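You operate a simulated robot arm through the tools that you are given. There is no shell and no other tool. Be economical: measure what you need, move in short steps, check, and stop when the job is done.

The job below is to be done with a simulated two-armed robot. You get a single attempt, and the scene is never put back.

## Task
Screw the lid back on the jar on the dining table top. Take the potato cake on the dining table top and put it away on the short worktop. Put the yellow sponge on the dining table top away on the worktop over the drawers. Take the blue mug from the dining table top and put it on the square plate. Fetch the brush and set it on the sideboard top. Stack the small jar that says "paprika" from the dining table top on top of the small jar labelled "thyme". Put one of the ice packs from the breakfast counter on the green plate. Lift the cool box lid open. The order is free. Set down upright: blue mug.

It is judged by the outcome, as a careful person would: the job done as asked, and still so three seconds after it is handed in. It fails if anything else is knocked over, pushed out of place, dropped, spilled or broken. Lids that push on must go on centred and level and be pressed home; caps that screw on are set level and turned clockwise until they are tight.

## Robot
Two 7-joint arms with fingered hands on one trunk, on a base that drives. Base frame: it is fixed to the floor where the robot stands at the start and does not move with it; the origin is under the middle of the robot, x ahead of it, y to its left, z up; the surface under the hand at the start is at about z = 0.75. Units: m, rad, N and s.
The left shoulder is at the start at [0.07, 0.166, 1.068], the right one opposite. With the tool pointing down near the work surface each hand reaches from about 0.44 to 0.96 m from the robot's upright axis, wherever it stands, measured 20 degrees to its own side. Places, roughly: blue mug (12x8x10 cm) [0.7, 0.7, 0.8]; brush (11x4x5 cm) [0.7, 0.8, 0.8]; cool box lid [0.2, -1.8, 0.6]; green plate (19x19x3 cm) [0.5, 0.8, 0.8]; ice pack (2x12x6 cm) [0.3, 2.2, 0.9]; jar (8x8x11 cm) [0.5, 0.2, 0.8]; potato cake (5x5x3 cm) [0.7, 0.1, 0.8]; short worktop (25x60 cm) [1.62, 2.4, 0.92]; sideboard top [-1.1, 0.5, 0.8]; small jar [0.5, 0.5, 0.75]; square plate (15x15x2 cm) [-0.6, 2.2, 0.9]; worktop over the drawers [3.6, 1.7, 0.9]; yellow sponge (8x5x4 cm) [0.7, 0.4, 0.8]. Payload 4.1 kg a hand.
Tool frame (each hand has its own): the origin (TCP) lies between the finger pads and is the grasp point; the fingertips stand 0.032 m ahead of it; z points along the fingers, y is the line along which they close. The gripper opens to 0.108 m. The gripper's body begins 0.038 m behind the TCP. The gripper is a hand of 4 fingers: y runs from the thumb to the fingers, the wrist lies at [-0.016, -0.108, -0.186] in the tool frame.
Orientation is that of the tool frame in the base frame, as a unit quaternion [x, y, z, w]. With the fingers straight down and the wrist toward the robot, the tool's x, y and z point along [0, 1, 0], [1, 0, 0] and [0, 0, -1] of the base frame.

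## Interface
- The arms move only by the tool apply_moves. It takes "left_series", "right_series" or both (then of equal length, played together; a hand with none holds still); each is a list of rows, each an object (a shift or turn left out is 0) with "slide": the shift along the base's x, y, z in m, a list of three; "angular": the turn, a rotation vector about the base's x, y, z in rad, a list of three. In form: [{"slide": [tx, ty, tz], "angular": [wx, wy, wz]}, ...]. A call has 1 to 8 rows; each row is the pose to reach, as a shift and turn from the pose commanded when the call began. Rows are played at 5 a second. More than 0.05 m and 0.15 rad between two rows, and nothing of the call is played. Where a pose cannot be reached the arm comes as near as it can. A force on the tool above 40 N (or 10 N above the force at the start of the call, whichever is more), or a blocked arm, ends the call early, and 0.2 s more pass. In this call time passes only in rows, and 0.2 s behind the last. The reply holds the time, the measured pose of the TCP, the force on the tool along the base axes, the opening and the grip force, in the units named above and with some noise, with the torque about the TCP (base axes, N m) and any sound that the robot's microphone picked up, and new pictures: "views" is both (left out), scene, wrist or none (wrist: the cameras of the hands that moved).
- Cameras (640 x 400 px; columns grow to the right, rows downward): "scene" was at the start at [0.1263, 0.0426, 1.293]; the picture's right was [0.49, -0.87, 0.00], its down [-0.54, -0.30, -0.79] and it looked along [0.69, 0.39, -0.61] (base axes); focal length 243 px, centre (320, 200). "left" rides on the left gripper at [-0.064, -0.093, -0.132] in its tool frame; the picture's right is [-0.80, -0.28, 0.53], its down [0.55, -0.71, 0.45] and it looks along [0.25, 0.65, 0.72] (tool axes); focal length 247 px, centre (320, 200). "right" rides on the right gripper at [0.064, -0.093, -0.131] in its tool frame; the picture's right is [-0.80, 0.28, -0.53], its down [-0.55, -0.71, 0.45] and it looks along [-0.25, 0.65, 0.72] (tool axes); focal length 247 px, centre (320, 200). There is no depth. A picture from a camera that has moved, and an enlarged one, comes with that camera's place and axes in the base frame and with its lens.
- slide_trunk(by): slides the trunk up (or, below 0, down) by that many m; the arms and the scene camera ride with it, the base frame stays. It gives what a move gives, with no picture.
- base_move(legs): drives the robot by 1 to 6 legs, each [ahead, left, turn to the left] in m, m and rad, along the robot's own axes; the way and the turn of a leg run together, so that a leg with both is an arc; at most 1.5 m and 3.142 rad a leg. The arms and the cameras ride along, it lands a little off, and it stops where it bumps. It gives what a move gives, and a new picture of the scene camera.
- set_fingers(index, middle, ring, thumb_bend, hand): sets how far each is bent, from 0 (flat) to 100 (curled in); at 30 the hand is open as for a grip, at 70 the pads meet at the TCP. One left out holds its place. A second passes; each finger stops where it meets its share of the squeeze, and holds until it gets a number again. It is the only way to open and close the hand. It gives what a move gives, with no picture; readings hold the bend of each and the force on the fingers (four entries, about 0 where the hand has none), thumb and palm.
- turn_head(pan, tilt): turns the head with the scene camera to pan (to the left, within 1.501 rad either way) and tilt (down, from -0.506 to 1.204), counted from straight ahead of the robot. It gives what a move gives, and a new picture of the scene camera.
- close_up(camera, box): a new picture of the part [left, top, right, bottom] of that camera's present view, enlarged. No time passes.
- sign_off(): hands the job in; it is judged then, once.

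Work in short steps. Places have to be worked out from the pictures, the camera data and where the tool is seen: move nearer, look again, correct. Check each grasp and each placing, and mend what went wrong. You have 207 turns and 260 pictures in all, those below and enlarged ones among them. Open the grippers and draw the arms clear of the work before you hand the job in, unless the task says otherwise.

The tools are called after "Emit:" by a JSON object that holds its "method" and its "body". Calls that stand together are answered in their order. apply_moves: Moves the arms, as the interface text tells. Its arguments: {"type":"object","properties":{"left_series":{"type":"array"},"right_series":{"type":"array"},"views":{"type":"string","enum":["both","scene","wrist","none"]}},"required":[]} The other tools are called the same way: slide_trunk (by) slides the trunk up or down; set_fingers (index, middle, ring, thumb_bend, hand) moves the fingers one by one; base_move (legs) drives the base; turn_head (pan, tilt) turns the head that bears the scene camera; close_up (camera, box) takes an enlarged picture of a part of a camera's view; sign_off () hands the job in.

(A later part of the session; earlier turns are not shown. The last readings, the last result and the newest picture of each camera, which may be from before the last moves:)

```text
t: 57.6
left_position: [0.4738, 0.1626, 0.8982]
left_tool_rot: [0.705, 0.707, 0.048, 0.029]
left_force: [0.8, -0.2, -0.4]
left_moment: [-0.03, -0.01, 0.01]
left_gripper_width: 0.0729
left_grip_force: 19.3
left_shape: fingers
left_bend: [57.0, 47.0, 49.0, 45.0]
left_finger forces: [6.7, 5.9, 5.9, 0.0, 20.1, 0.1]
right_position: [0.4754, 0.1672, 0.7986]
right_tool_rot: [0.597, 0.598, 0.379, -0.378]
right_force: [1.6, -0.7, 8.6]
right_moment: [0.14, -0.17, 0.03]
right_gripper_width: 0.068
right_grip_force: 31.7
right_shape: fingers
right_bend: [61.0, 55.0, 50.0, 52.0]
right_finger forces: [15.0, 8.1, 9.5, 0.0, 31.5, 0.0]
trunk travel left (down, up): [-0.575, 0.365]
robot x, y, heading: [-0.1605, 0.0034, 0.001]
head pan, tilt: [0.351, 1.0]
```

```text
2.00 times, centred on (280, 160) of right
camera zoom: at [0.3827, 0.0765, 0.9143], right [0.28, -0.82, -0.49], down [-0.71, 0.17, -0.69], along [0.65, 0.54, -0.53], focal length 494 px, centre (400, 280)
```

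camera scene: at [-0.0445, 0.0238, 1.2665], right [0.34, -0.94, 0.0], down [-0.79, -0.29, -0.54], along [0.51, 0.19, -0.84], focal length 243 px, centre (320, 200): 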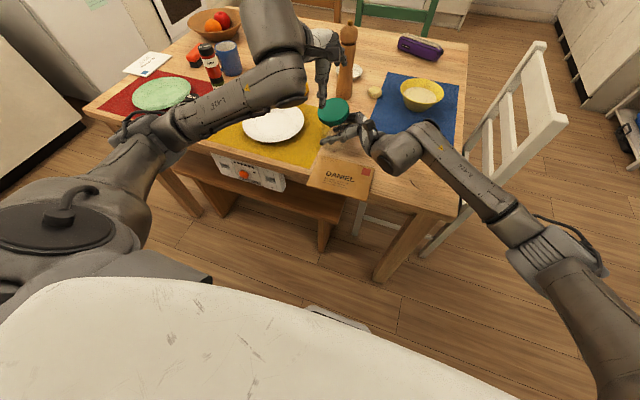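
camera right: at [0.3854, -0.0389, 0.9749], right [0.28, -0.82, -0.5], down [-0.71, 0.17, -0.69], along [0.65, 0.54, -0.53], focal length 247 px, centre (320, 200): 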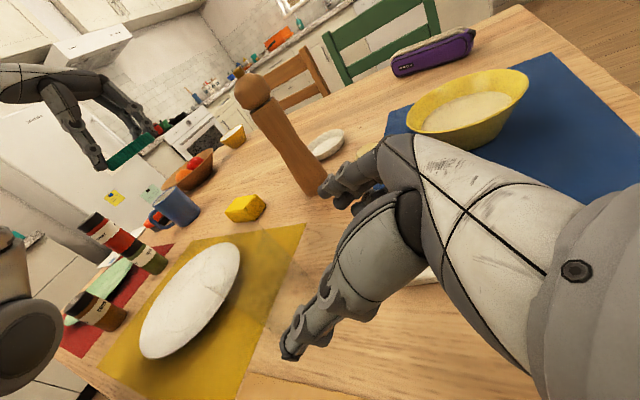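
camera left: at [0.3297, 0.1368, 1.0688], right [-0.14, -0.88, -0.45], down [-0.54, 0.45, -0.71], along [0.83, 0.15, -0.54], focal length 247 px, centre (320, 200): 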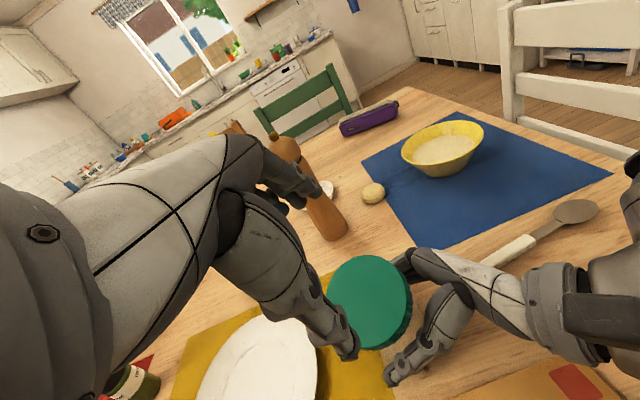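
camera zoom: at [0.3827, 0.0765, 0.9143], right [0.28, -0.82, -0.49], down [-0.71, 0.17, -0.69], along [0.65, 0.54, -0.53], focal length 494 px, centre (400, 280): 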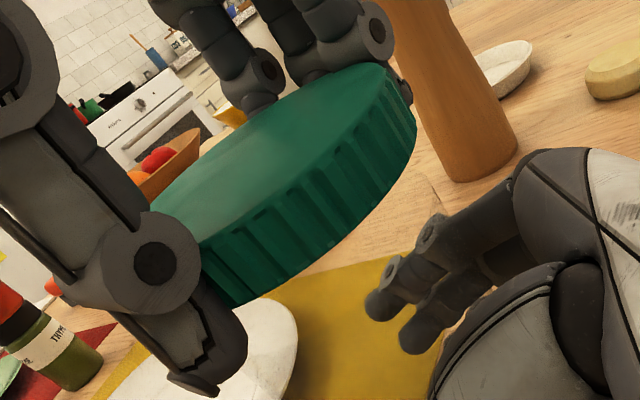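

Right-camera geometry agrees the lid is over the rim within ~2 mm. I creep down and read the force.

Emit:
{"method": "apply_moves", "body": {"left_series": [{"slide": [-0.001, 0.001, -0.005]}, {"slide": [-0.001, 0.001, -0.008]}, {"slide": [-0.001, 0.001, -0.011]}], "views": "none"}}

Emit:
{"method": "apply_moves", "body": {"left_series": [{"slide": [0, 0, -0.0015]}, {"slide": [0, 0, -0.003]}], "views": "none"}}

```text
t: 58.4
left_position: [0.4726, 0.1623, 0.8881]
left_tool_rot: [0.706, 0.706, 0.047, 0.029]
left_force: [-0.7, -1.1, -1.2]
left_moment: [-0.02, -0.02, -0.01]
left_gripper_width: 0.0725
left_grip_force: 19.2
left_shape: fingers
left_bend: [57.0, 47.0, 49.0, 45.0]
left_finger forces: [6.8, 6.0, 6.0, 0.0, 20.0, 0.1]
right_position: [0.4746, 0.1669, 0.7999]
right_tool_rot: [0.597, 0.597, 0.379, -0.379]
right_force: [1.7, -0.6, 9.1]
right_moment: [0.14, -0.19, 0.01]
right_gripper_width: 0.0677
right_grip_force: 32.0
right_shape: fingers
right_bend: [61.0, 55.0, 50.0, 52.0]
right_finger forces: [14.9, 8.1, 9.5, 0.1, 31.4, 0.0]
trunk travel left (down, up): [-0.575, 0.365]
robot x, y, heading: [-0.1638, -0.0016, 0.001]
head pan, tilt: [0.351, 1.0]
```

```text
t: 59.0
left_position: [0.4737, 0.1626, 0.8858]
left_tool_rot: [0.705, 0.707, 0.048, 0.029]
left_force: [0.5, 1.2, 2.6]
left_moment: [0.04, 0.1, 0.0]
left_gripper_width: 0.0727
left_grip_force: 19.7
left_shape: fingers
left_bend: [57.0, 47.0, 49.0, 45.0]
left_finger forces: [6.8, 5.9, 6.0, 0.0, 20.7, 0.0]
right_position: [0.4745, 0.1676, 0.8004]
right_tool_rot: [0.598, 0.597, 0.378, -0.379]
right_force: [1.5, 0.1, 9.2]
right_moment: [0.15, -0.16, 0.03]
right_gripper_width: 0.0678
right_grip_force: 32.4
right_shape: fingers
right_bend: [61.0, 55.0, 50.0, 52.0]
right_finger forces: [15.2, 8.3, 9.5, 0.0, 31.2, 0.0]
trunk travel left (down, up): [-0.575, 0.365]
robot x, y, heading: [-0.1594, -0.0038, 0.001]
head pan, tilt: [0.351, 1.0]
```

Contact at the near-left edge again, so the lid should go ~3 mm toward the near side. I lift 2 mm, shift, and press lightly.

Emit:
{"method": "apply_moves", "body": {"left_series": [{"slide": [0, 0, 0.003]}, {"slide": [-0.003, 0.001, 0.003]}, {"slide": [-0.003, 0.001, 0]}, {"slide": [-0.003, 0.001, -0.0025]}], "views": "none"}}

Emit:
{"method": "apply_moves", "body": {"left_series": [{"slide": [0, 0, -0.0015]}, {"slide": [0, 0, -0.003]}], "views": "none"}}

```text
t: 60.0
left_position: [0.4695, 0.1646, 0.8838]
left_tool_rot: [0.706, 0.706, 0.048, 0.03]
left_force: [-1.0, 1.3, 7.1]
left_moment: [-0.08, -0.07, -0.02]
left_gripper_width: 0.0726
left_grip_force: 19.7
left_shape: fingers
left_bend: [57.0, 47.0, 49.0, 45.0]
left_finger forces: [6.9, 6.0, 6.1, 0.1, 21.1, 0.0]
right_position: [0.4737, 0.1669, 0.8006]
right_tool_rot: [0.598, 0.597, 0.379, -0.378]
right_force: [2.2, 0.8, 7.5]
right_moment: [0.16, -0.17, 0.04]
right_gripper_width: 0.0677
right_grip_force: 32.3
right_shape: fingers
right_bend: [61.0, 55.0, 50.0, 52.0]
right_finger forces: [15.5, 8.4, 9.7, 0.0, 30.9, 0.0]
trunk travel left (down, up): [-0.575, 0.365]
robot x, y, heading: [-0.1591, 0.0014, -0.003]
head pan, tilt: [0.351, 1.0]
```

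```text
t: 60.6
left_position: [0.4694, 0.1638, 0.8811]
left_tool_rot: [0.705, 0.707, 0.048, 0.031]
left_force: [-0.4, 0.7, 14.8]
left_moment: [-0.01, -0.52, 0.0]
left_gripper_width: 0.073
left_grip_force: 20.6
left_shape: fingers
left_bend: [58.0, 47.0, 49.0, 45.0]
left_finger forces: [7.2, 6.1, 6.5, 0.1, 22.2, 0.0]
right_position: [0.474, 0.1659, 0.8005]
right_tool_rot: [0.597, 0.598, 0.378, -0.379]
right_force: [1.5, 0.6, 4.4]
right_moment: [0.12, -0.17, -0.03]
right_gripper_width: 0.0677
right_grip_force: 32.5
right_shape: fingers
right_bend: [61.0, 55.0, 50.0, 52.0]
right_finger forces: [15.4, 8.2, 9.5, 0.1, 31.3, 0.1]
trunk travel left (down, up): [-0.575, 0.365]
robot x, y, heading: [-0.1618, 0.0008, -0.001]
head pan, tilt: [0.351, 1.0]
```

Contact is now nearly central at ~7 N. I ease back slightly and turn clockwise about the jar axis.

Emit:
{"method": "apply_moves", "body": {"left_series": [{"slide": [0.001, 0, 0.001], "angular": [0, 0, -0.05]}, {"slide": [-0.0005, 0.0001, 0.0005], "angular": [0, 0, -0.19]}, {"slide": [-0.0016, 0.0004, 0.0], "angular": [0, 0, -0.33]}, {"slide": [-0.0027, 0.0009, 0.0], "angular": [0, 0, -0.47]}, {"slide": [-0.0036, 0.0014, -0.0005], "angular": [0, 0, -0.61]}, {"slide": [-0.0045, 0.0021, -0.0005], "angular": [0, 0, -0.75]}, {"slide": [-0.0052, 0.0029, -0.001], "angular": [0, 0, -0.89]}, {"slide": [-0.0059, 0.0039, -0.001], "angular": [0, 0, -1.03]}], "views": "none"}}

Emit:
{"method": "close_up", "body": {"camera": "right", "box": [120, 30, 400, 260]}}

Emit:
{"method": "close_up", "body": {"camera": "scene", "box": [310, 80, 375, 160]}}

```text
t: 62.4
left_position: [0.4634, 0.1674, 0.8784]
left_tool_rot: [0.963, 0.265, 0.027, 0.048]
left_force: [1.6, -3.9, 1.0]
left_moment: [-0.1, -0.06, 0.08]
left_gripper_width: 0.073
left_grip_force: 20.4
left_shape: fingers
left_bend: [57.0, 47.0, 49.0, 45.0]
left_finger forces: [8.3, 7.0, 7.5, 0.1, 18.4, 0.0]
right_position: [0.4737, 0.1671, 0.8]
right_tool_rot: [0.597, 0.597, 0.379, -0.379]
right_force: [-2.8, 4.8, 7.8]
right_moment: [0.06, -0.18, -0.07]
right_gripper_width: 0.0678
right_grip_force: 32.0
right_shape: fingers
right_bend: [61.0, 55.0, 50.0, 52.0]
right_finger forces: [14.0, 8.2, 9.3, 0.0, 33.1, 0.0]
trunk travel left (down, up): [-0.575, 0.365]
robot x, y, heading: [-0.1598, 0.0003, 0.001]
head pan, tilt: [0.351, 1.0]
```

```text
1.74 times, centred on (260, 145) of right
camera zoom: at [0.3825, 0.0768, 0.9144], right [0.28, -0.82, -0.49], down [-0.71, 0.17, -0.69], along [0.65, 0.54, -0.53], focal length 430 px, centre (424, 296)
```

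zoom: 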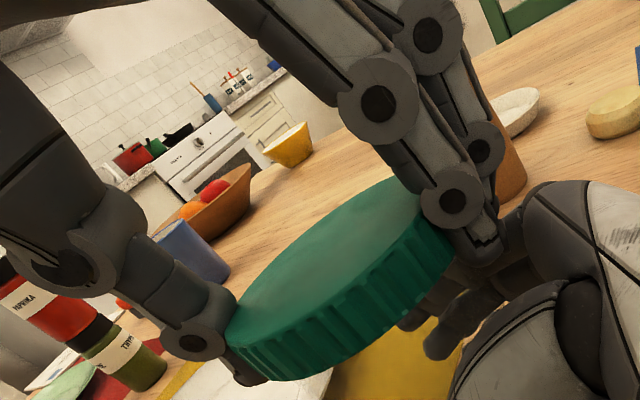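

```text
5.00 times, centred on (342, 120) of scene
camera zoom: at [-0.0445, 0.0239, 1.2665], right [0.34, -0.94, 0.0], down [-0.79, -0.29, -0.54], along [0.51, 0.19, -0.84], focal length 1215 px, centre (208, 600)
```

zoom: 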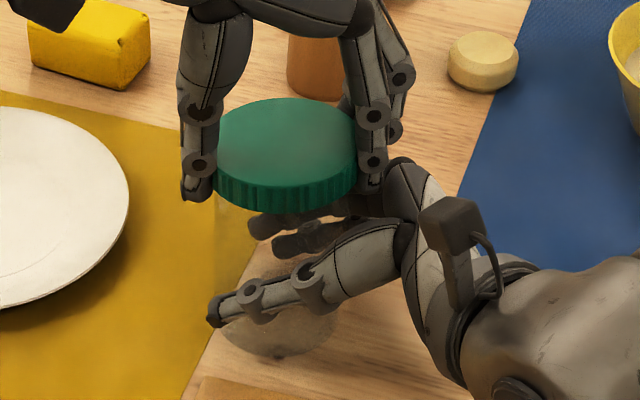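

Excellent – the lid dropped level onto the jar and turned freely, engaging. I release, raise, straighten the hand, and turn back for another stroke.

Emit:
{"method": "set_fingers", "body": {"hand": "left", "index": 30, "middle": 30, "ring": 30, "thumb_bend": 30}}

Emit:
{"method": "apply_moves", "body": {"left_series": [{"slide": [0, 0, 0.02]}, {"slide": [0.003, 0.002, 0.045], "angular": [0.039, 0.039, 0]}, {"slide": [0.006, 0.0035, 0.05], "angular": [0.078, 0.077, 0]}], "views": "none"}}

Emit:
{"method": "close_up", "body": {"camera": "scene", "box": [310, 80, 375, 160]}}

Emit:
{"method": "close_up", "body": {"camera": "left", "box": [240, 140, 520, 380]}}

```text
t: 63.4
left_position: [0.4654, 0.1675, 0.8784]
left_tool_rot: [0.962, 0.267, 0.027, 0.049]
left_force: [0.2, 0.6, -0.7]
left_moment: [-0.01, -0.01, 0.01]
left_gripper_width: 0.1079
left_grip_force: 0.1
left_shape: fingers
left_bend: [30.0, 30.0, 30.0, 30.0]
left_finger forces: [0.1, 0.0, 0.1, 0.0, 0.0, 0.0]
right_position: [0.4739, 0.1676, 0.7984]
right_tool_rot: [0.598, 0.597, 0.379, -0.378]
right_force: [1.0, 0.4, 7.3]
right_moment: [0.17, -0.2, 0.02]
right_gripper_width: 0.0682
right_grip_force: 32.2
right_shape: fingers
right_bend: [61.0, 55.0, 50.0, 52.0]
right_finger forces: [14.9, 8.2, 9.4, 0.0, 31.7, 0.0]
trunk travel left (down, up): [-0.575, 0.365]
robot x, y, heading: [-0.162, -0.0005, -0.002]
head pan, tilt: [0.351, 1.0]
```

```text
t: 64.2
left_position: [0.4704, 0.1714, 0.9279]
left_tool_rot: [0.964, 0.267, 0.0, 0.0]
left_force: [-0.1, -0.1, 0.7]
left_moment: [0.01, 0.03, 0.01]
left_gripper_width: 0.1081
left_grip_force: 0.0
left_shape: fingers
left_bend: [30.0, 30.0, 30.0, 30.0]
left_finger forces: [0.0, 0.1, 0.0, 0.0, 0.0, 0.0]
right_position: [0.4751, 0.168, 0.7998]
right_tool_rot: [0.598, 0.597, 0.379, -0.379]
right_force: [1.1, -0.9, 7.6]
right_moment: [0.15, -0.21, -0.05]
right_gripper_width: 0.068
right_grip_force: 32.2
right_shape: fingers
right_bend: [61.0, 55.0, 50.0, 52.0]
right_finger forces: [14.9, 8.2, 9.5, 0.1, 31.4, 0.0]
trunk travel left (down, up): [-0.575, 0.365]
robot x, y, heading: [-0.1611, 0.0005, -0.002]
head pan, tilt: [0.351, 1.0]
```

```text
5.00 times, centred on (342, 120) of scene
camera zoom: at [-0.0444, 0.0235, 1.2664], right [0.34, -0.94, 0.0], down [-0.79, -0.29, -0.54], along [0.51, 0.19, -0.84], focal length 1215 px, centre (208, 600)
```

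zoom: 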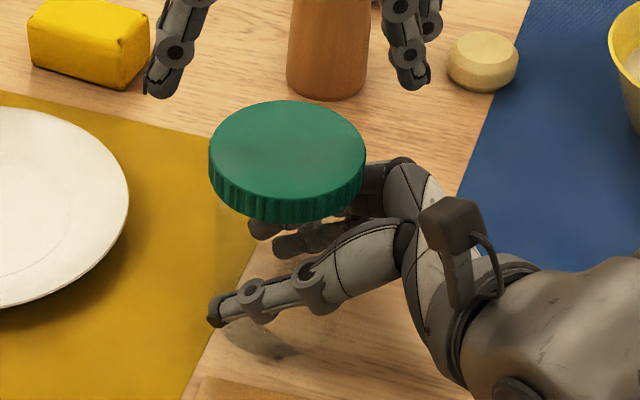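

```text
1.67 times, centred on (380, 260) of left
camera zoom: at [0.3672, 0.2175, 1.0596], right [-0.83, -0.17, -0.53], down [0.11, 0.89, -0.45], along [0.55, -0.43, -0.72], focal length 412 px, centre (220, 100)
```

zoom: 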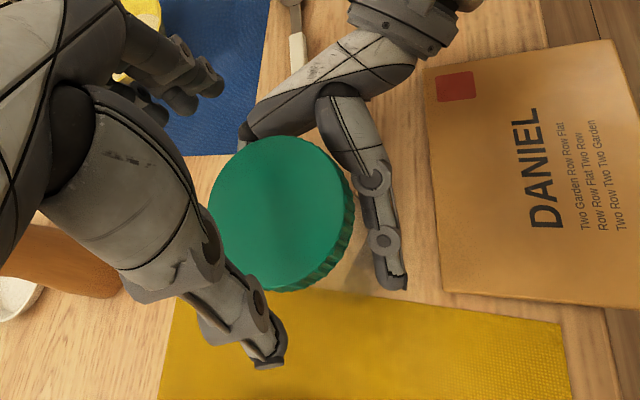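

Lid sits level on the jar, centre ≈ (0.4645, 0.170). I rotate back, centre the hand, and lower for a centred regrip.

Emit:
{"method": "apply_moves", "body": {"left_series": [{"slide": [-0.001, 0, 0], "angular": [0, 0, 0.145]}, {"slide": [-0.002, -0.0005, 0], "angular": [0, 0, 0.29]}, {"slide": [-0.003, -0.001, 0], "angular": [0, 0, 0.435]}, {"slide": [-0.004, -0.001, 0], "angular": [0, 0, 0.58]}, {"slide": [-0.005, -0.0014, 0], "angular": [0, 0, 0.725]}, {"slide": [-0.006, -0.0014, 0], "angular": [0, 0, 0.87]}, {"slide": [-0.006, -0.0014, -0.015], "angular": [0, 0, 1.015]}, {"slide": [-0.006, -0.0014, -0.044], "angular": [0, 0, 1.15]}], "views": "none"}}

Emit:
{"method": "set_fingers", "body": {"hand": "left", "index": 65, "middle": 65, "ring": 65, "thumb_bend": 65}}

```text
t: 66.0
left_position: [0.4646, 0.1698, 0.885]
left_tool_rot: [0.662, 0.749, 0.002, 0.001]
left_force: [0.9, -0.5, -0.5]
left_moment: [-0.03, -0.02, -0.02]
left_gripper_width: 0.1086
left_grip_force: 0.1
left_shape: fingers
left_bend: [30.0, 30.0, 30.0, 30.0]
left_finger forces: [0.0, 0.0, 0.0, 0.0, 0.0, 0.1]
right_position: [0.4752, 0.1659, 0.7987]
right_tool_rot: [0.597, 0.597, 0.379, -0.379]
right_force: [0.4, -0.4, 7.8]
right_moment: [0.15, -0.23, -0.04]
right_gripper_width: 0.0677
right_grip_force: 32.0
right_shape: fingers
right_bend: [61.0, 55.0, 50.0, 52.0]
right_finger forces: [15.0, 8.3, 9.5, 0.0, 31.5, 0.0]
trunk travel left (down, up): [-0.575, 0.365]
robot x, y, heading: [-0.1595, 0.0042, -0.001]
head pan, tilt: [0.351, 1.0]
```

```text
t: 67.0
left_position: [0.4641, 0.1694, 0.8854]
left_tool_rot: [0.663, 0.748, 0.002, 0.001]
left_force: [18.3, 8.6, 3.8]
left_moment: [0.27, -0.73, 0.05]
left_gripper_width: 0.0762
left_grip_force: 19.2
left_shape: fingers
left_bend: [44.0, 43.0, 50.0, 48.0]
left_finger forces: [10.6, 9.1, 8.0, 0.1, 10.7, 0.1]
right_position: [0.475, 0.1678, 0.7988]
right_tool_rot: [0.597, 0.596, 0.379, -0.379]
right_force: [-14.1, -7.4, 10.1]
right_moment: [0.28, -0.56, 0.06]
right_gripper_width: 0.0677
right_grip_force: 32.3
right_shape: fingers
right_bend: [62.0, 56.0, 50.0, 52.0]
right_finger forces: [10.2, 7.0, 7.9, 0.0, 39.0, 0.1]
trunk travel left (down, up): [-0.575, 0.365]
robot x, y, heading: [-0.1587, -0.0007, -0.001]
head pan, tilt: [0.351, 1.0]
```

Gripped; the side force shows the axis is ~5 mm farther. I relieve that and turn clockwise again.

Emit:
{"method": "apply_moves", "body": {"left_series": [{"slide": [0.004, 0.0015, 0], "angular": [0, 0, 0]}, {"slide": [0.005, 0.002, 0], "angular": [0, 0, -0.15]}, {"slide": [0.005, 0.002, 0], "angular": [0, 0, -0.3]}, {"slide": [0.005, 0.002, 0], "angular": [0, 0, -0.45]}, {"slide": [0.005, 0.002, -0.0005], "angular": [0, 0, -0.6]}, {"slide": [0.005, 0.002, -0.0005], "angular": [0, 0, -0.75]}, {"slide": [0.005, 0.002, -0.001], "angular": [0, 0, -0.9]}, {"slide": [0.005, 0.002, -0.001], "angular": [0, 0, -1.05]}], "views": "none"}}

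Emit:
{"method": "close_up", "body": {"camera": "right", "box": [120, 30, 400, 260]}}

```text
t: 68.8
left_position: [0.4696, 0.1723, 0.8845]
left_tool_rot: [0.95, 0.314, 0.001, 0.001]
left_force: [13.5, -2.3, 5.2]
left_moment: [-0.21, -0.41, 0.11]
left_gripper_width: 0.076
left_grip_force: 18.1
left_shape: fingers
left_bend: [47.0, 44.0, 52.0, 47.0]
left_finger forces: [7.8, 7.3, 7.6, 0.0, 13.3, 0.0]
right_position: [0.4726, 0.1666, 0.7992]
right_tool_rot: [0.598, 0.596, 0.379, -0.379]
right_force: [-12.4, 1.9, 5.9]
right_moment: [0.16, -0.35, -0.01]
right_gripper_width: 0.068
right_grip_force: 31.9
right_shape: fingers
right_bend: [61.0, 56.0, 50.0, 52.0]
right_finger forces: [11.0, 7.5, 7.8, 0.0, 37.7, 0.0]
trunk travel left (down, up): [-0.575, 0.365]
robot x, y, heading: [-0.1565, -0.0009, 0.006]
head pan, tilt: [0.351, 1.0]
```

```text
1.74 times, centred on (260, 145) of right
camera zoom: at [0.3822, 0.0767, 0.9143], right [0.28, -0.82, -0.5], down [-0.71, 0.17, -0.69], along [0.65, 0.54, -0.53], focal length 430 px, centre (424, 296)
```

zoom: 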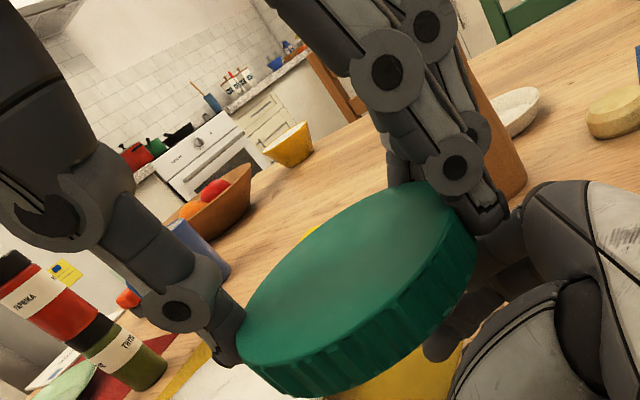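

Turning still easy; axis ≈ (0.476, 0.172). I open, rotate back, and regrip for the next stroke.

Emit:
{"method": "set_fingers", "body": {"hand": "left", "index": 30, "middle": 30, "ring": 30, "thumb_bend": 30}}

Emit:
{"method": "apply_moves", "body": {"left_series": [{"slide": [0.002, 0, 0.01], "angular": [0, 0, 0.14]}, {"slide": [0.004, 0, 0.015], "angular": [0, 0, 0.29]}, {"slide": [0.0055, 0, 0.015], "angular": [0, 0, 0.44]}, {"slide": [0.0055, 0, 0.015], "angular": [0, 0, 0.59]}, {"slide": [0.0055, 0, 0.015], "angular": [0, 0, 0.74]}, {"slide": [0.0055, 0, 0.015], "angular": [0, 0, 0.89]}, {"slide": [0.0055, 0, 0.01], "angular": [0, 0, 1.04]}, {"slide": [0.0055, 0, -0.002], "angular": [0, 0, 1.15]}], "views": "none"}}

Emit:
{"method": "set_fingers", "body": {"hand": "left", "index": 65, "middle": 65, "ring": 65, "thumb_bend": 65}}

Emit:
{"method": "apply_moves", "body": {"left_series": [{"slide": [0, 0, 0], "angular": [0, 0, -0.14]}, {"slide": [0, 0, 0], "angular": [0, 0, -0.29]}, {"slide": [0, 0, 0], "angular": [0, 0, -0.44]}, {"slide": [0, 0, 0], "angular": [0, 0, -0.59]}, {"slide": [0, 0, -0.0005], "angular": [0, 0, -0.74]}, {"slide": [0, 0, -0.0005], "angular": [0, 0, -0.89]}, {"slide": [0, 0, -0.001], "angular": [0, 0, -1.04]}, {"slide": [0, 0, -0.001], "angular": [0, 0, -1.17]}], "views": "none"}}

Emit:
{"method": "close_up", "body": {"camera": "scene", "box": [310, 80, 375, 160]}}

```text
t: 69.8
left_position: [0.4695, 0.1722, 0.8832]
left_tool_rot: [0.949, 0.317, 0.0, 0.0]
left_force: [-0.3, -0.3, -0.2]
left_moment: [-0.02, -0.03, 0.0]
left_gripper_width: 0.1082
left_grip_force: 0.1
left_shape: fingers
left_bend: [30.0, 30.0, 30.0, 30.0]
left_finger forces: [0.0, 0.0, 0.0, 0.0, 0.0, 0.0]
right_position: [0.4747, 0.1661, 0.8002]
right_tool_rot: [0.598, 0.596, 0.379, -0.379]
right_force: [1.4, -1.0, 7.5]
right_moment: [0.14, -0.24, -0.04]
right_gripper_width: 0.0677
right_grip_force: 31.7
right_shape: fingers
right_bend: [61.0, 56.0, 50.0, 52.0]
right_finger forces: [14.7, 8.5, 9.7, 0.1, 31.5, 0.0]
trunk travel left (down, up): [-0.575, 0.365]
robot x, y, heading: [-0.1599, 0.0037, -0.004]
head pan, tilt: [0.351, 1.0]
```

```text
t: 71.6
left_position: [0.4757, 0.1728, 0.8821]
left_tool_rot: [0.623, 0.782, 0.001, 0.001]
left_force: [-0.5, -0.3, 0.0]
left_moment: [-0.01, -0.05, -0.01]
left_gripper_width: 0.1082
left_grip_force: 0.1
left_shape: fingers
left_bend: [30.0, 30.0, 30.0, 30.0]
left_finger forces: [0.0, 0.1, 0.1, 0.0, 0.0, 0.0]
right_position: [0.4757, 0.1668, 0.7991]
right_tool_rot: [0.597, 0.597, 0.378, -0.379]
right_force: [2.0, -2.3, 7.7]
right_moment: [0.16, -0.24, -0.06]
right_gripper_width: 0.0678
right_grip_force: 32.1
right_shape: fingers
right_bend: [61.0, 56.0, 50.0, 52.0]
right_finger forces: [14.9, 8.4, 9.7, 0.0, 31.3, 0.1]
trunk travel left (down, up): [-0.575, 0.365]
robot x, y, heading: [-0.1602, 0.0003, -0.001]
head pan, tilt: [0.351, 1.0]
```

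```text
t: 72.6
left_position: [0.4746, 0.172, 0.8816]
left_tool_rot: [0.624, 0.781, 0.0, 0.001]
left_force: [7.8, 9.9, 1.0]
left_moment: [0.33, -0.33, 0.0]
left_gripper_width: 0.0763
left_grip_force: 22.1
left_shape: fingers
left_bend: [51.0, 50.0, 57.0, 42.0]
left_finger forces: [10.0, 8.3, 7.5, 0.0, 17.5, 0.1]
right_position: [0.4742, 0.1673, 0.7992]
right_tool_rot: [0.597, 0.597, 0.378, -0.379]
right_force: [-6.6, -8.7, 8.3]
right_moment: [0.13, -0.35, 0.01]
right_gripper_width: 0.0679
right_grip_force: 32.4
right_shape: fingers
right_bend: [62.0, 56.0, 50.0, 52.0]
right_finger forces: [12.5, 7.2, 9.1, 0.0, 36.0, 0.1]
trunk travel left (down, up): [-0.575, 0.365]
robot x, y, heading: [-0.1588, -0.0009, 0.0]
head pan, tilt: [0.351, 1.0]
```

```text
t: 74.4
left_position: [0.4747, 0.1719, 0.8812]
left_tool_rot: [0.952, 0.305, 0.001, 0.002]
left_force: [9.8, -13.2, 7.5]
left_moment: [-0.6, -0.55, 0.13]
left_gripper_width: 0.0761
left_grip_force: 22.4
left_shape: fingers
left_bend: [51.0, 49.0, 56.0, 45.0]
left_finger forces: [11.9, 10.0, 8.3, 0.0, 14.0, 0.0]
right_position: [0.4735, 0.1674, 0.8001]
right_tool_rot: [0.597, 0.598, 0.379, -0.379]
right_force: [-7.8, 13.8, 4.8]
right_moment: [0.04, -0.17, -0.1]
right_gripper_width: 0.0677
right_grip_force: 32.0
right_shape: fingers
right_bend: [61.0, 56.0, 50.0, 52.0]
right_finger forces: [12.7, 8.6, 8.1, 0.0, 35.4, 0.0]
trunk travel left (down, up): [-0.575, 0.365]
robot x, y, heading: [-0.157, -0.0003, 0.001]
head pan, tilt: [0.351, 1.0]
```

```text
5.00 times, centred on (342, 120) of scene
camera zoom: at [-0.0448, 0.0237, 1.2665], right [0.34, -0.94, 0.0], down [-0.79, -0.29, -0.54], along [0.51, 0.19, -0.84], focal length 1215 px, centre (208, 600)
```

zoom: 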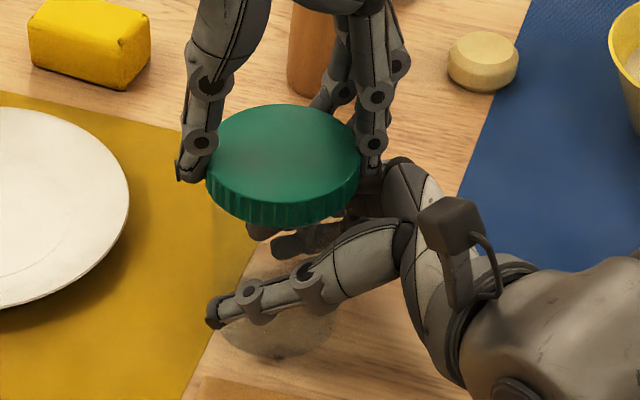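

Torque is still low. I continue clockwise in the same grip as far as the arm allows, re-centring slightly.

Emit:
{"method": "apply_moves", "body": {"left_series": [{"slide": [0.0015, -0.002, 0], "angular": [0, 0, -0.14]}, {"slide": [0.002, -0.003, 0], "angular": [0, 0, -0.29]}, {"slide": [0.002, -0.003, 0], "angular": [0, 0, -0.44]}, {"slide": [0.002, -0.003, 0], "angular": [0, 0, -0.59]}, {"slide": [0.002, -0.003, -0.0005], "angular": [0, 0, -0.74]}, {"slide": [0.002, -0.003, -0.0005], "angular": [0, 0, -0.89]}, {"slide": [0.002, -0.003, -0.001], "angular": [0, 0, -1.04]}, {"slide": [0.002, -0.003, -0.001], "angular": [0, 0, -1.17]}], "views": "scene"}}

```text
t: 76.2
left_position: [0.4757, 0.1679, 0.8804]
left_tool_rot: [0.962, -0.272, 0.0, 0.0]
left_force: [-10.8, -21.3, 13.3]
left_moment: [-1.1, 0.46, 0.14]
left_gripper_width: 0.0756
left_grip_force: 24.0
left_shape: fingers
left_bend: [50.0, 47.0, 55.0, 46.0]
left_finger forces: [14.1, 11.8, 10.1, 0.0, 12.3, 0.0]
right_position: [0.4747, 0.1663, 0.7998]
right_tool_rot: [0.597, 0.597, 0.38, -0.379]
right_force: [7.2, 22.3, 2.7]
right_moment: [-0.01, 0.32, 0.01]
right_gripper_width: 0.0681
right_grip_force: 33.5
right_shape: fingers
right_bend: [61.0, 56.0, 50.0, 52.0]
right_finger forces: [19.2, 9.7, 10.1, 0.1, 28.8, 0.1]
trunk travel left (down, up): [-0.575, 0.365]
robot x, y, heading: [-0.1593, 0.0011, 0.002]
head pan, tilt: [0.351, 1.0]
camera scene: at [-0.0458, 0.0234, 1.2666], right [0.34, -0.94, 0.0], down [-0.79, -0.29, -0.54], along [0.51, 0.19, -0.84], focal length 243 px, centre (320, 200)
```

scene: 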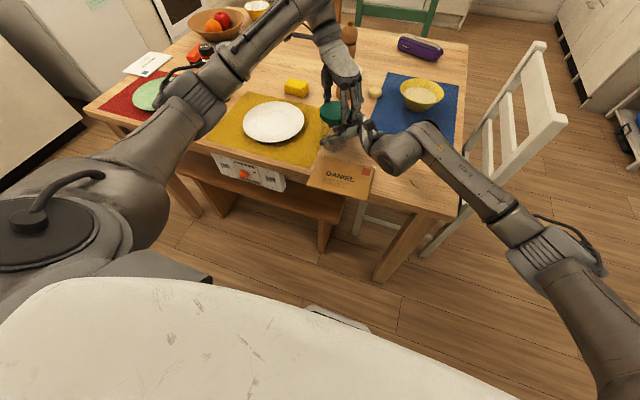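

The arm keeps going well past there. I relieve the side load and continue clockwise.

Emit:
{"method": "apply_moves", "body": {"left_series": [{"slide": [-0.002, -0.003, 0.001], "angular": [0, 0, -0.1]}, {"slide": [-0.004, -0.004, 0.001], "angular": [0, 0, -0.24]}, {"slide": [-0.004, -0.004, 0.001], "angular": [0, 0, -0.38]}, {"slide": [-0.005, -0.004, 0.001], "angular": [0, 0, -0.52]}, {"slide": [-0.005, -0.003, 0.001], "angular": [0, 0, -0.66]}, {"slide": [-0.005, -0.003, 0.001], "angular": [0, 0, -0.8]}], "views": "none"}}

```text
t: 77.6
left_position: [0.4704, 0.1665, 0.8799]
left_tool_rot: [0.781, -0.625, 0.0, 0.001]
left_force: [-12.0, -8.5, 4.8]
left_moment: [-0.38, 0.6, 0.06]
left_gripper_width: 0.0757
left_grip_force: 22.1
left_shape: fingers
left_bend: [51.0, 49.0, 56.0, 45.0]
left_finger forces: [11.2, 9.5, 8.8, 0.0, 15.4, 0.0]
right_position: [0.4753, 0.1672, 0.7982]
right_tool_rot: [0.597, 0.597, 0.378, -0.379]
right_force: [8.3, 9.6, 7.4]
right_moment: [0.07, 0.21, -0.03]
right_gripper_width: 0.0678
right_grip_force: 33.1
right_shape: fingers
right_bend: [61.0, 56.0, 50.0, 52.0]
right_finger forces: [19.0, 8.9, 9.9, 0.1, 28.2, 0.0]
trunk travel left (down, up): [-0.575, 0.365]
robot x, y, heading: [-0.1639, -0.0039, -0.002]
head pan, tilt: [0.351, 1.0]
```

Torque remains tiny, so not tight yet. I check the lid's state visually.

Emit:
{"method": "close_up", "body": {"camera": "right", "box": [160, 60, 400, 260]}}

```text
2.00 times, centred on (280, 160) of right
camera zoom: at [0.3827, 0.0762, 0.9147], right [0.28, -0.82, -0.49], down [-0.71, 0.17, -0.69], along [0.65, 0.54, -0.53], focal length 494 px, centre (400, 280)
```

zoom: 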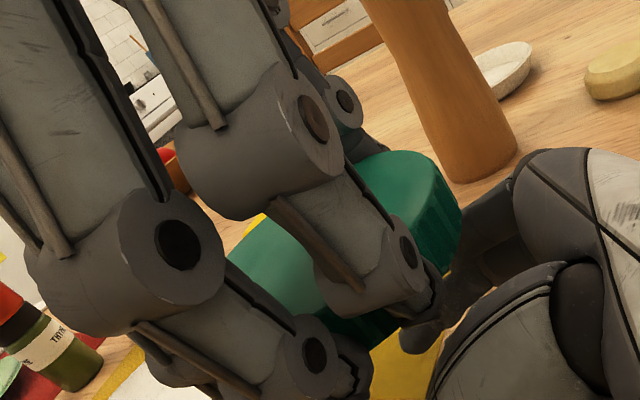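

I open and wind the hand back for another long stroke.

Emit:
{"method": "set_fingers", "body": {"hand": "left", "index": 30, "middle": 30, "ring": 30, "thumb_bend": 30}}

Emit:
{"method": "apply_moves", "body": {"left_series": [{"slide": [0.002, 0.002, 0.012], "angular": [0, 0, 0.14]}, {"slide": [0.0045, 0.0045, 0.02], "angular": [0, 0, 0.29]}, {"slide": [0.0045, 0.0045, 0.02], "angular": [0, 0, 0.44]}, {"slide": [0.0045, 0.0045, 0.02], "angular": [0, 0, 0.59]}, {"slide": [0.0045, 0.0045, 0.02], "angular": [0, 0, 0.74]}, {"slide": [0.0045, 0.0045, 0.02], "angular": [0, 0, 0.89]}, {"slide": [0.0045, 0.0045, 0.02], "angular": [0, 0, 1.04]}, {"slide": [0.0045, 0.0045, 0.02], "angular": [0, 0, 1.19]}], "views": "none"}}

Emit:
{"method": "apply_moves", "body": {"left_series": [{"angular": [0, 0, 0.15]}, {"angular": [0, 0, 0.3]}, {"angular": [0, 0, 0.45]}, {"angular": [0, 0, 0.6]}, {"angular": [0, 0, 0.75]}, {"angular": [0, 0, 0.9]}, {"angular": [0, 0, 1.05]}, {"angular": [0, 0, 1.19]}], "views": "scene"}}

Emit:
{"method": "apply_moves", "body": {"left_series": [{"angular": [0, 0, 0.15]}, {"angular": [0, 0, 0.3]}, {"angular": [0, 0, 0.45]}, {"angular": [0, 0, 0.6]}, {"slide": [0, 0, -0.01], "angular": [0, 0, 0.75]}, {"slide": [0, 0, -0.021], "angular": [0, 0, 0.85]}], "views": "none"}}

Emit:
{"method": "close_up", "body": {"camera": "scene", "box": [310, 80, 375, 160]}}

```text
t: 78.6
left_position: [0.4722, 0.1651, 0.8794]
left_tool_rot: [0.781, -0.624, 0.0, 0.0]
left_force: [-0.4, -0.1, 0.4]
left_moment: [0.01, 0.01, -0.01]
left_gripper_width: 0.1078
left_grip_force: 0.2
left_shape: fingers
left_bend: [30.0, 30.0, 30.0, 30.0]
left_finger forces: [0.0, 0.0, 0.0, 0.1, 0.0, 0.0]
right_position: [0.4753, 0.1674, 0.7999]
right_tool_rot: [0.597, 0.597, 0.378, -0.379]
right_force: [-1.3, -1.2, 9.2]
right_moment: [0.18, -0.19, -0.05]
right_gripper_width: 0.0681
right_grip_force: 32.3
right_shape: fingers
right_bend: [61.0, 56.0, 50.0, 52.0]
right_finger forces: [14.7, 8.1, 9.7, 0.0, 32.7, 0.0]
trunk travel left (down, up): [-0.575, 0.365]
robot x, y, heading: [-0.1602, -0.0009, 0.001]
head pan, tilt: [0.351, 1.0]
```

```text
t: 80.4
left_position: [0.4756, 0.1707, 0.9012]
left_tool_rot: [0.997, -0.079, 0.0, 0.0]
left_force: [-0.2, -0.3, 0.0]
left_moment: [-0.03, 0.02, 0.0]
left_gripper_width: 0.1082
left_grip_force: 0.1
left_shape: fingers
left_bend: [30.0, 30.0, 30.0, 30.0]
left_finger forces: [0.1, 0.1, 0.0, 0.1, 0.1, 0.1]
right_position: [0.4745, 0.1673, 0.7992]
right_tool_rot: [0.597, 0.598, 0.379, -0.378]
right_force: [0.2, -1.2, 7.7]
right_moment: [0.21, -0.17, -0.05]
right_gripper_width: 0.0676
right_grip_force: 32.3
right_shape: fingers
right_bend: [61.0, 56.0, 50.0, 52.0]
right_finger forces: [14.9, 8.2, 9.8, 0.0, 32.6, 0.0]
trunk travel left (down, up): [-0.575, 0.365]
robot x, y, heading: [-0.1622, -0.0042, -0.001]
head pan, tilt: [0.351, 1.0]
```

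```text
t: 82.2
left_position: [0.4752, 0.1693, 0.9011]
left_tool_rot: [0.869, 0.495, 0.0, 0.001]
left_force: [0.4, -0.3, 0.6]
left_moment: [0.01, -0.01, -0.01]
left_gripper_width: 0.1083
left_grip_force: 0.0
left_shape: fingers
left_bend: [30.0, 30.0, 30.0, 30.0]
left_finger forces: [0.0, 0.0, 0.0, 0.0, 0.0, 0.0]
right_position: [0.4744, 0.1676, 0.8]
right_tool_rot: [0.597, 0.597, 0.379, -0.378]
right_force: [0.8, -0.1, 7.9]
right_moment: [0.16, -0.18, -0.04]
right_gripper_width: 0.0682
right_grip_force: 32.6
right_shape: fingers
right_bend: [61.0, 56.0, 50.0, 52.0]
right_finger forces: [14.9, 8.2, 9.9, 0.0, 32.4, 0.0]
trunk travel left (down, up): [-0.575, 0.365]
robot x, y, heading: [-0.1583, -0.001, -0.002]
head pan, tilt: [0.351, 1.0]
camera scene: at [-0.0444, 0.0236, 1.2665], right [0.34, -0.94, 0.0], down [-0.79, -0.29, -0.54], along [0.51, 0.19, -0.84], focal length 243 px, centre (320, 200)
```

scene: 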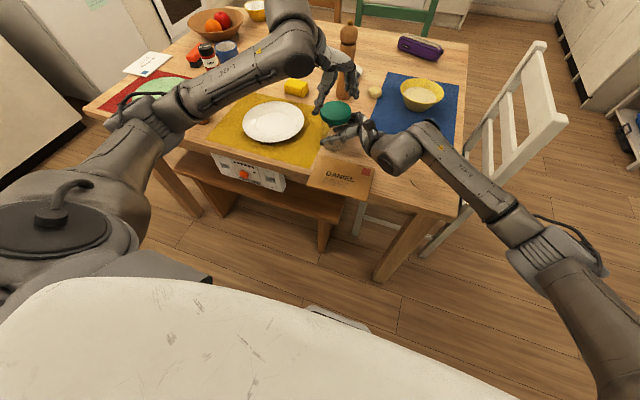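

```text
t: 83.6
left_position: [0.476, 0.1698, 0.8803]
left_tool_rot: [0.588, 0.809, 0.001, 0.001]
left_force: [0.0, -0.7, 0.5]
left_moment: [0.0, 0.0, -0.02]
left_gripper_width: 0.1082
left_grip_force: 0.1
left_shape: fingers
left_bend: [30.0, 30.0, 30.0, 30.0]
left_finger forces: [0.0, 0.0, 0.0, 0.1, 0.0, 0.0]
right_position: [0.4747, 0.1669, 0.8001]
right_tool_rot: [0.597, 0.597, 0.378, -0.379]
right_force: [-0.6, -1.4, 8.5]
right_moment: [0.17, -0.22, -0.06]
right_gripper_width: 0.0677
right_grip_force: 32.7
right_shape: fingers
right_bend: [61.0, 56.0, 50.0, 52.0]
right_finger forces: [14.9, 8.1, 9.9, 0.1, 32.5, 0.0]
trunk travel left (down, up): [-0.575, 0.365]
robot x, y, heading: [-0.1614, 0.0048, -0.0]
head pan, tilt: [0.351, 1.0]
```

```text
5.00 times, centred on (342, 120) of scene
camera zoom: at [-0.0444, 0.0235, 1.2665], right [0.34, -0.94, 0.0], down [-0.79, -0.29, -0.54], along [0.51, 0.19, -0.84], focal length 1215 px, centre (208, 600)
```

zoom: 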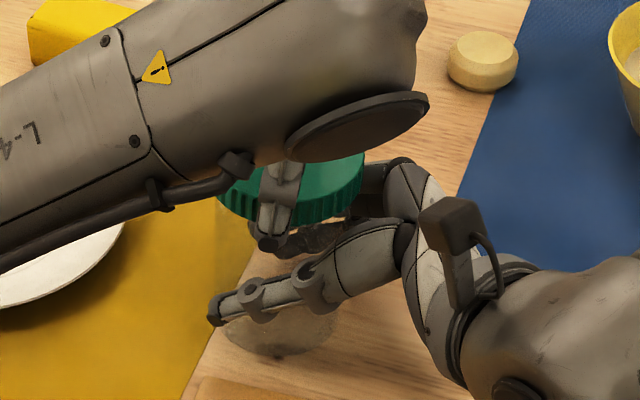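

Regrip and make the long clockwise stroke, watching the torque.

Emit:
{"method": "set_fingers", "body": {"hand": "left", "index": 65, "middle": 65, "ring": 65, "thumb_bend": 70}}

Emit:
{"method": "apply_moves", "body": {"left_series": [{"angular": [0, 0, -0.15]}, {"angular": [0, 0, -0.3]}, {"angular": [0, 0, -0.45]}, {"angular": [0, 0, -0.6]}, {"angular": [0, 0, -0.75]}, {"angular": [0, 0, -0.9]}, {"angular": [0, 0, -1.05]}, {"slide": [0, 0, -0.0005], "angular": [0, 0, -1.19]}], "views": "none"}}

Emit:
{"method": "apply_moves", "body": {"left_series": [{"angular": [0, 0, -0.15]}, {"angular": [0, 0, -0.3]}, {"angular": [0, 0, -0.45]}, {"angular": [0, 0, -0.6]}, {"angular": [0, 0, -0.75]}, {"angular": [0, 0, -0.9]}, {"angular": [0, 0, -1.05]}, {"slide": [0, 0, -0.0005], "angular": [0, 0, -1.19]}], "views": "none"}}

Emit:
{"method": "apply_moves", "body": {"left_series": [{"angular": [0, 0, -0.15]}, {"angular": [0, 0, -0.3]}, {"angular": [0, 0, -0.45]}, {"angular": [0, 0, -0.6]}, {"angular": [0, 0, -0.75]}, {"angular": [0, 0, -0.85]}], "views": "none"}}

```text
t: 84.6
left_position: [0.4763, 0.1699, 0.8793]
left_tool_rot: [0.589, 0.808, 0.001, 0.001]
left_force: [7.7, 4.0, 1.3]
left_moment: [0.25, -0.45, 0.02]
left_gripper_width: 0.0758
left_grip_force: 20.8
left_shape: fingers
left_bend: [52.0, 49.0, 55.0, 42.0]
left_finger forces: [9.1, 7.8, 8.0, 0.1, 17.5, 0.0]
right_position: [0.4752, 0.1667, 0.7991]
right_tool_rot: [0.599, 0.596, 0.378, -0.378]
right_force: [-6.4, -4.7, 7.2]
right_moment: [0.24, -0.43, -0.03]
right_gripper_width: 0.0676
right_grip_force: 32.5
right_shape: fingers
right_bend: [62.0, 56.0, 50.0, 52.0]
right_finger forces: [13.0, 7.5, 8.7, 0.0, 34.5, 0.1]
trunk travel left (down, up): [-0.575, 0.365]
robot x, y, heading: [-0.1623, -0.002, -0.007]
head pan, tilt: [0.351, 1.0]
```

```text
t: 86.4
left_position: [0.4768, 0.1689, 0.8799]
left_tool_rot: [0.941, 0.339, 0.003, 0.002]
left_force: [22.5, 5.8, 9.5]
left_moment: [0.0, -0.78, 1.05]
left_gripper_width: 0.0727
left_grip_force: 20.4
left_shape: fingers
left_bend: [43.0, 51.0, 63.0, 47.0]
left_finger forces: [17.2, 12.0, 1.4, 0.0, 9.9, 0.1]
right_position: [0.4733, 0.1679, 0.7983]
right_tool_rot: [0.598, 0.597, 0.378, -0.379]
right_force: [-21.1, -7.4, 5.3]
right_moment: [0.08, -0.6, -0.89]
right_gripper_width: 0.0697
right_grip_force: 33.7
right_shape: fingers
right_bend: [62.0, 56.0, 50.0, 50.0]
right_finger forces: [9.5, 5.5, 7.2, 0.1, 44.3, 0.0]
trunk travel left (down, up): [-0.575, 0.365]
robot x, y, heading: [-0.1586, -0.0005, -0.002]
head pan, tilt: [0.351, 1.0]
```

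```text
t: 87.1
left_position: [0.481, 0.1715, 0.8821]
left_tool_rot: [0.984, 0.177, 0.007, 0.002]
left_force: [24.4, 1.2, 5.1]
left_moment: [-0.2, -0.61, 0.88]
left_gripper_width: 0.0658
left_grip_force: 17.7
left_shape: fingers
left_bend: [43.0, 54.0, 65.0, 50.0]
left_finger forces: [18.4, 9.0, 0.0, 0.0, 8.1, 0.1]
right_position: [0.472, 0.1707, 0.7978]
right_tool_rot: [0.595, 0.598, 0.378, -0.381]
right_force: [-24.3, -3.5, 3.7]
right_moment: [0.07, -0.9, -0.77]
right_gripper_width: 0.07
right_grip_force: 33.6
right_shape: fingers
right_bend: [63.0, 57.0, 50.0, 50.0]
right_finger forces: [7.8, 4.9, 8.0, 0.1, 45.6, 0.0]
trunk travel left (down, up): [-0.575, 0.365]
robot x, y, heading: [-0.1636, 0.003, 0.002]
head pan, tilt: [0.351, 1.0]
stopped in row 3 (left hand): the force on the tool passed its limit at 42 N (the readings are from after the stop); the commanded pose is now the measured one
```

```text
t: 87.7
left_position: [0.4831, 0.1704, 0.8844]
left_tool_rot: [0.998, 0.059, 0.011, 0.004]
left_force: [24.5, -1.8, 4.0]
left_moment: [-0.31, -0.62, 0.73]
left_gripper_width: 0.0571
left_grip_force: 13.7
left_shape: fingers
left_bend: [46.0, 57.0, 65.0, 52.0]
left_finger forces: [19.5, 3.0, 0.1, 0.0, 5.6, 0.0]
right_position: [0.4679, 0.1725, 0.8]
right_tool_rot: [0.592, 0.6, 0.377, -0.384]
right_force: [-26.0, 1.6, 3.1]
right_moment: [-0.02, -1.03, -0.67]
right_gripper_width: 0.0698
right_grip_force: 33.4
right_shape: fingers
right_bend: [63.0, 58.0, 50.0, 50.0]
right_finger forces: [7.7, 4.9, 8.6, 0.0, 45.3, 0.0]
trunk travel left (down, up): [-0.575, 0.365]
robot x, y, heading: [-0.1607, -0.0021, -0.0]
head pan, tilt: [0.351, 1.0]
stopped in row 2 (left hand): the force on the tool passed its limit at 42 N (the readings are from after the stop); the commanded pose is now the measured one
```

Torque rose to ~1 N·m and the fingers began slipping: the lid is tight. I release the left hand and lift away, then look.

Emit:
{"method": "set_fingers", "body": {"hand": "left", "index": 30, "middle": 30, "ring": 30, "thumb_bend": 30}}

Emit:
{"method": "apply_moves", "body": {"left_series": [{"slide": [-0.005, 0, 0.02]}, {"slide": [-0.005, 0, 0.06]}, {"slide": [-0.005, 0.04, 0.09]}, {"slide": [-0.005, 0.085, 0.1]}, {"slide": [-0.005, 0.13, 0.1]}, {"slide": [-0.005, 0.18, 0.1]}], "views": "wrist"}}

Emit:
{"method": "close_up", "body": {"camera": "scene", "box": [310, 80, 375, 160]}}

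```text
t: 88.7
left_position: [0.4814, 0.1707, 0.8831]
left_tool_rot: [0.998, 0.057, 0.008, 0.003]
left_force: [-0.2, -0.3, 0.0]
left_moment: [-0.02, -0.01, 0.01]
left_gripper_width: 0.108
left_grip_force: 0.1
left_shape: fingers
left_bend: [30.0, 30.0, 30.0, 30.0]
left_finger forces: [0.0, 0.0, 0.0, 0.0, 0.0, 0.1]
right_position: [0.4714, 0.1714, 0.7993]
right_tool_rot: [0.594, 0.599, 0.378, -0.382]
right_force: [-1.2, 0.3, -0.4]
right_moment: [-0.01, -0.01, 0.03]
right_gripper_width: 0.0696
right_grip_force: 34.7
right_shape: fingers
right_bend: [59.0, 57.0, 50.0, 52.0]
right_finger forces: [17.0, 6.8, 9.9, 0.0, 34.9, 0.0]
trunk travel left (down, up): [-0.575, 0.365]
robot x, y, heading: [-0.1553, 0.0007, -0.003]
head pan, tilt: [0.351, 1.0]
```

```text
t: 90.1
left_position: [0.4761, 0.3539, 0.9833]
left_tool_rot: [0.998, 0.056, 0.008, 0.003]
left_force: [-0.2, 1.2, 0.2]
left_moment: [-0.03, -0.03, -0.01]
left_gripper_width: 0.1083
left_grip_force: 0.1
left_shape: fingers
left_bend: [30.0, 30.0, 30.0, 30.0]
left_finger forces: [0.1, 0.0, 0.0, 0.0, 0.0, 0.0]
right_position: [0.4702, 0.1724, 0.7992]
right_tool_rot: [0.595, 0.6, 0.376, -0.381]
right_force: [0.5, -0.5, -0.1]
right_moment: [-0.01, -0.04, 0.0]
right_gripper_width: 0.0697
right_grip_force: 34.3
right_shape: fingers
right_bend: [59.0, 57.0, 50.0, 52.0]
right_finger forces: [17.0, 6.8, 9.8, 0.0, 34.8, 0.0]
trunk travel left (down, up): [-0.575, 0.365]
robot x, y, heading: [-0.1617, 0.003, 0.0]
head pan, tilt: [0.351, 1.0]
camera left: at [0.4003, 0.4393, 1.112], right [-0.82, 0.19, -0.55], down [0.47, 0.76, -0.44], along [0.33, -0.62, -0.71], focal length 247 px, centre (320, 200)
```

left: 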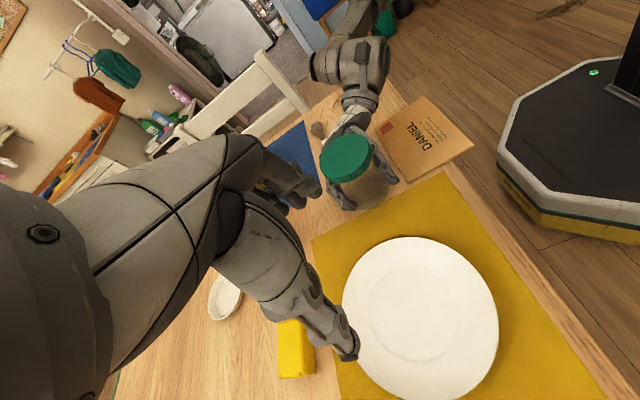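

```text
5.00 times, centred on (342, 120) of scene
camera zoom: at [-0.0435, 0.0252, 1.2663], right [0.34, -0.94, 0.0], down [-0.79, -0.29, -0.54], along [0.51, 0.18, -0.84], focal length 1215 px, centre (208, 600)
```

zoom: 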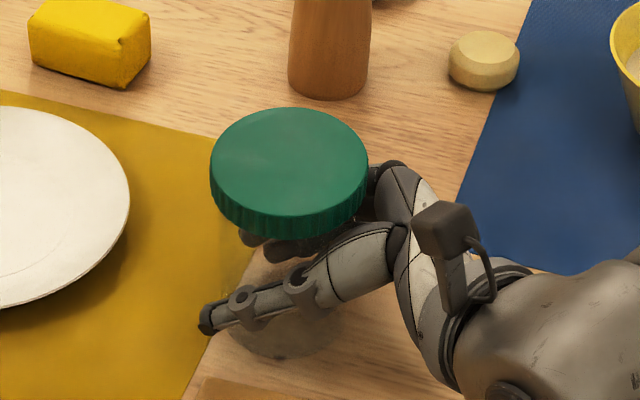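

Lid is on level and tight. I release the jar with the right hand and back it out along its approach line.

Emit:
{"method": "set_fingers", "body": {"hand": "right", "index": 30, "middle": 30, "ring": 30, "thumb_bend": 30}}

Emit:
{"method": "apply_moves", "body": {"right_series": [{"slide": [0, -0.03, 0.014]}, {"slide": [0, -0.065, 0.03]}, {"slide": [0, -0.1, 0.047]}, {"slide": [0, -0.135, 0.063]}, {"slide": [0, -0.15, 0.1], "angular": [-0.15, 0, 0]}, {"slide": [0, -0.15, 0.14], "angular": [-0.3, 0, 0]}, {"slide": [0, -0.15, 0.18], "angular": [-0.45, 0, 0]}, {"slide": [0, -0.15, 0.2], "angular": [-0.6, 0, 0]}], "views": "scene"}}

Emit:
{"method": "close_up", "body": {"camera": "scene", "box": [290, 60, 420, 180]}}

```text
t: 91.1
left_position: [0.4778, 0.3519, 0.9837]
left_tool_rot: [0.998, 0.057, 0.007, 0.003]
left_force: [0.4, -0.3, -0.6]
left_moment: [0.02, -0.05, 0.0]
left_gripper_width: 0.1084
left_grip_force: 0.1
left_shape: fingers
left_bend: [30.0, 30.0, 30.0, 30.0]
left_finger forces: [0.0, 0.0, 0.0, 0.0, 0.1, 0.1]
right_position: [0.472, 0.1705, 0.7986]
right_tool_rot: [0.595, 0.599, 0.377, -0.382]
right_force: [-0.8, -0.6, 1.0]
right_moment: [0.0, -0.01, 0.0]
right_gripper_width: 0.1078
right_grip_force: 0.1
right_shape: fingers
right_bend: [30.0, 30.0, 30.0, 30.0]
right_finger forces: [0.1, 0.0, 0.0, 0.0, 0.0, 0.1]
trunk travel left (down, up): [-0.575, 0.365]
robot x, y, heading: [-0.1637, 0.0013, 0.001]
head pan, tilt: [0.351, 1.0]
```

```text
t: 92.9
left_position: [0.4769, 0.3534, 0.9819]
left_tool_rot: [0.998, 0.057, 0.008, 0.004]
left_force: [0.5, 0.0, 0.1]
left_moment: [-0.04, 0.01, -0.02]
left_gripper_width: 0.1083
left_grip_force: 0.1
left_shape: fingers
left_bend: [30.0, 30.0, 30.0, 30.0]
left_finger forces: [0.0, 0.0, 0.0, 0.0, 0.0, 0.0]
right_position: [0.4712, 0.0221, 0.9993]
right_tool_rot: [0.682, 0.683, 0.182, -0.187]
right_force: [0.0, 0.6, 0.1]
right_moment: [-0.04, 0.0, -0.01]
right_gripper_width: 0.1082
right_grip_force: 0.1
right_shape: fingers
right_bend: [30.0, 30.0, 30.0, 30.0]
right_finger forces: [0.0, 0.1, 0.0, 0.1, 0.0, 0.0]
trunk travel left (down, up): [-0.575, 0.365]
robot x, y, heading: [-0.1588, -0.0007, -0.001]
head pan, tilt: [0.351, 1.0]
camera scene: at [-0.0438, 0.0252, 1.2663], right [0.34, -0.94, 0.0], down [-0.79, -0.29, -0.54], along [0.51, 0.18, -0.84], focal length 243 px, centre (320, 200)
```

scene: 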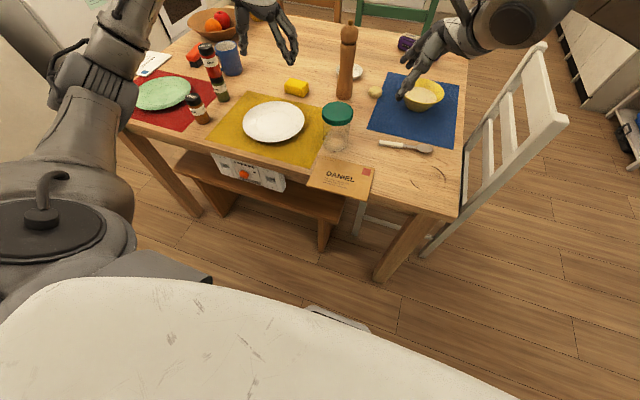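

```text
3.33 times, centred on (355, 120) of scene
camera zoom: at [-0.0438, 0.0252, 1.2663], right [0.34, -0.94, 0.0], down [-0.79, -0.29, -0.54], along [0.51, 0.18, -0.84], focal length 810 px, centre (203, 467)
```

zoom: 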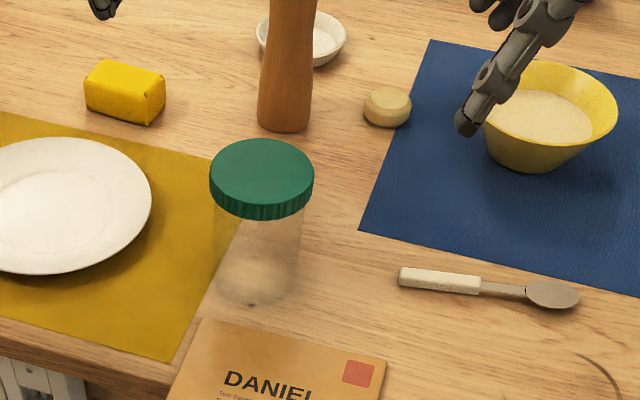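

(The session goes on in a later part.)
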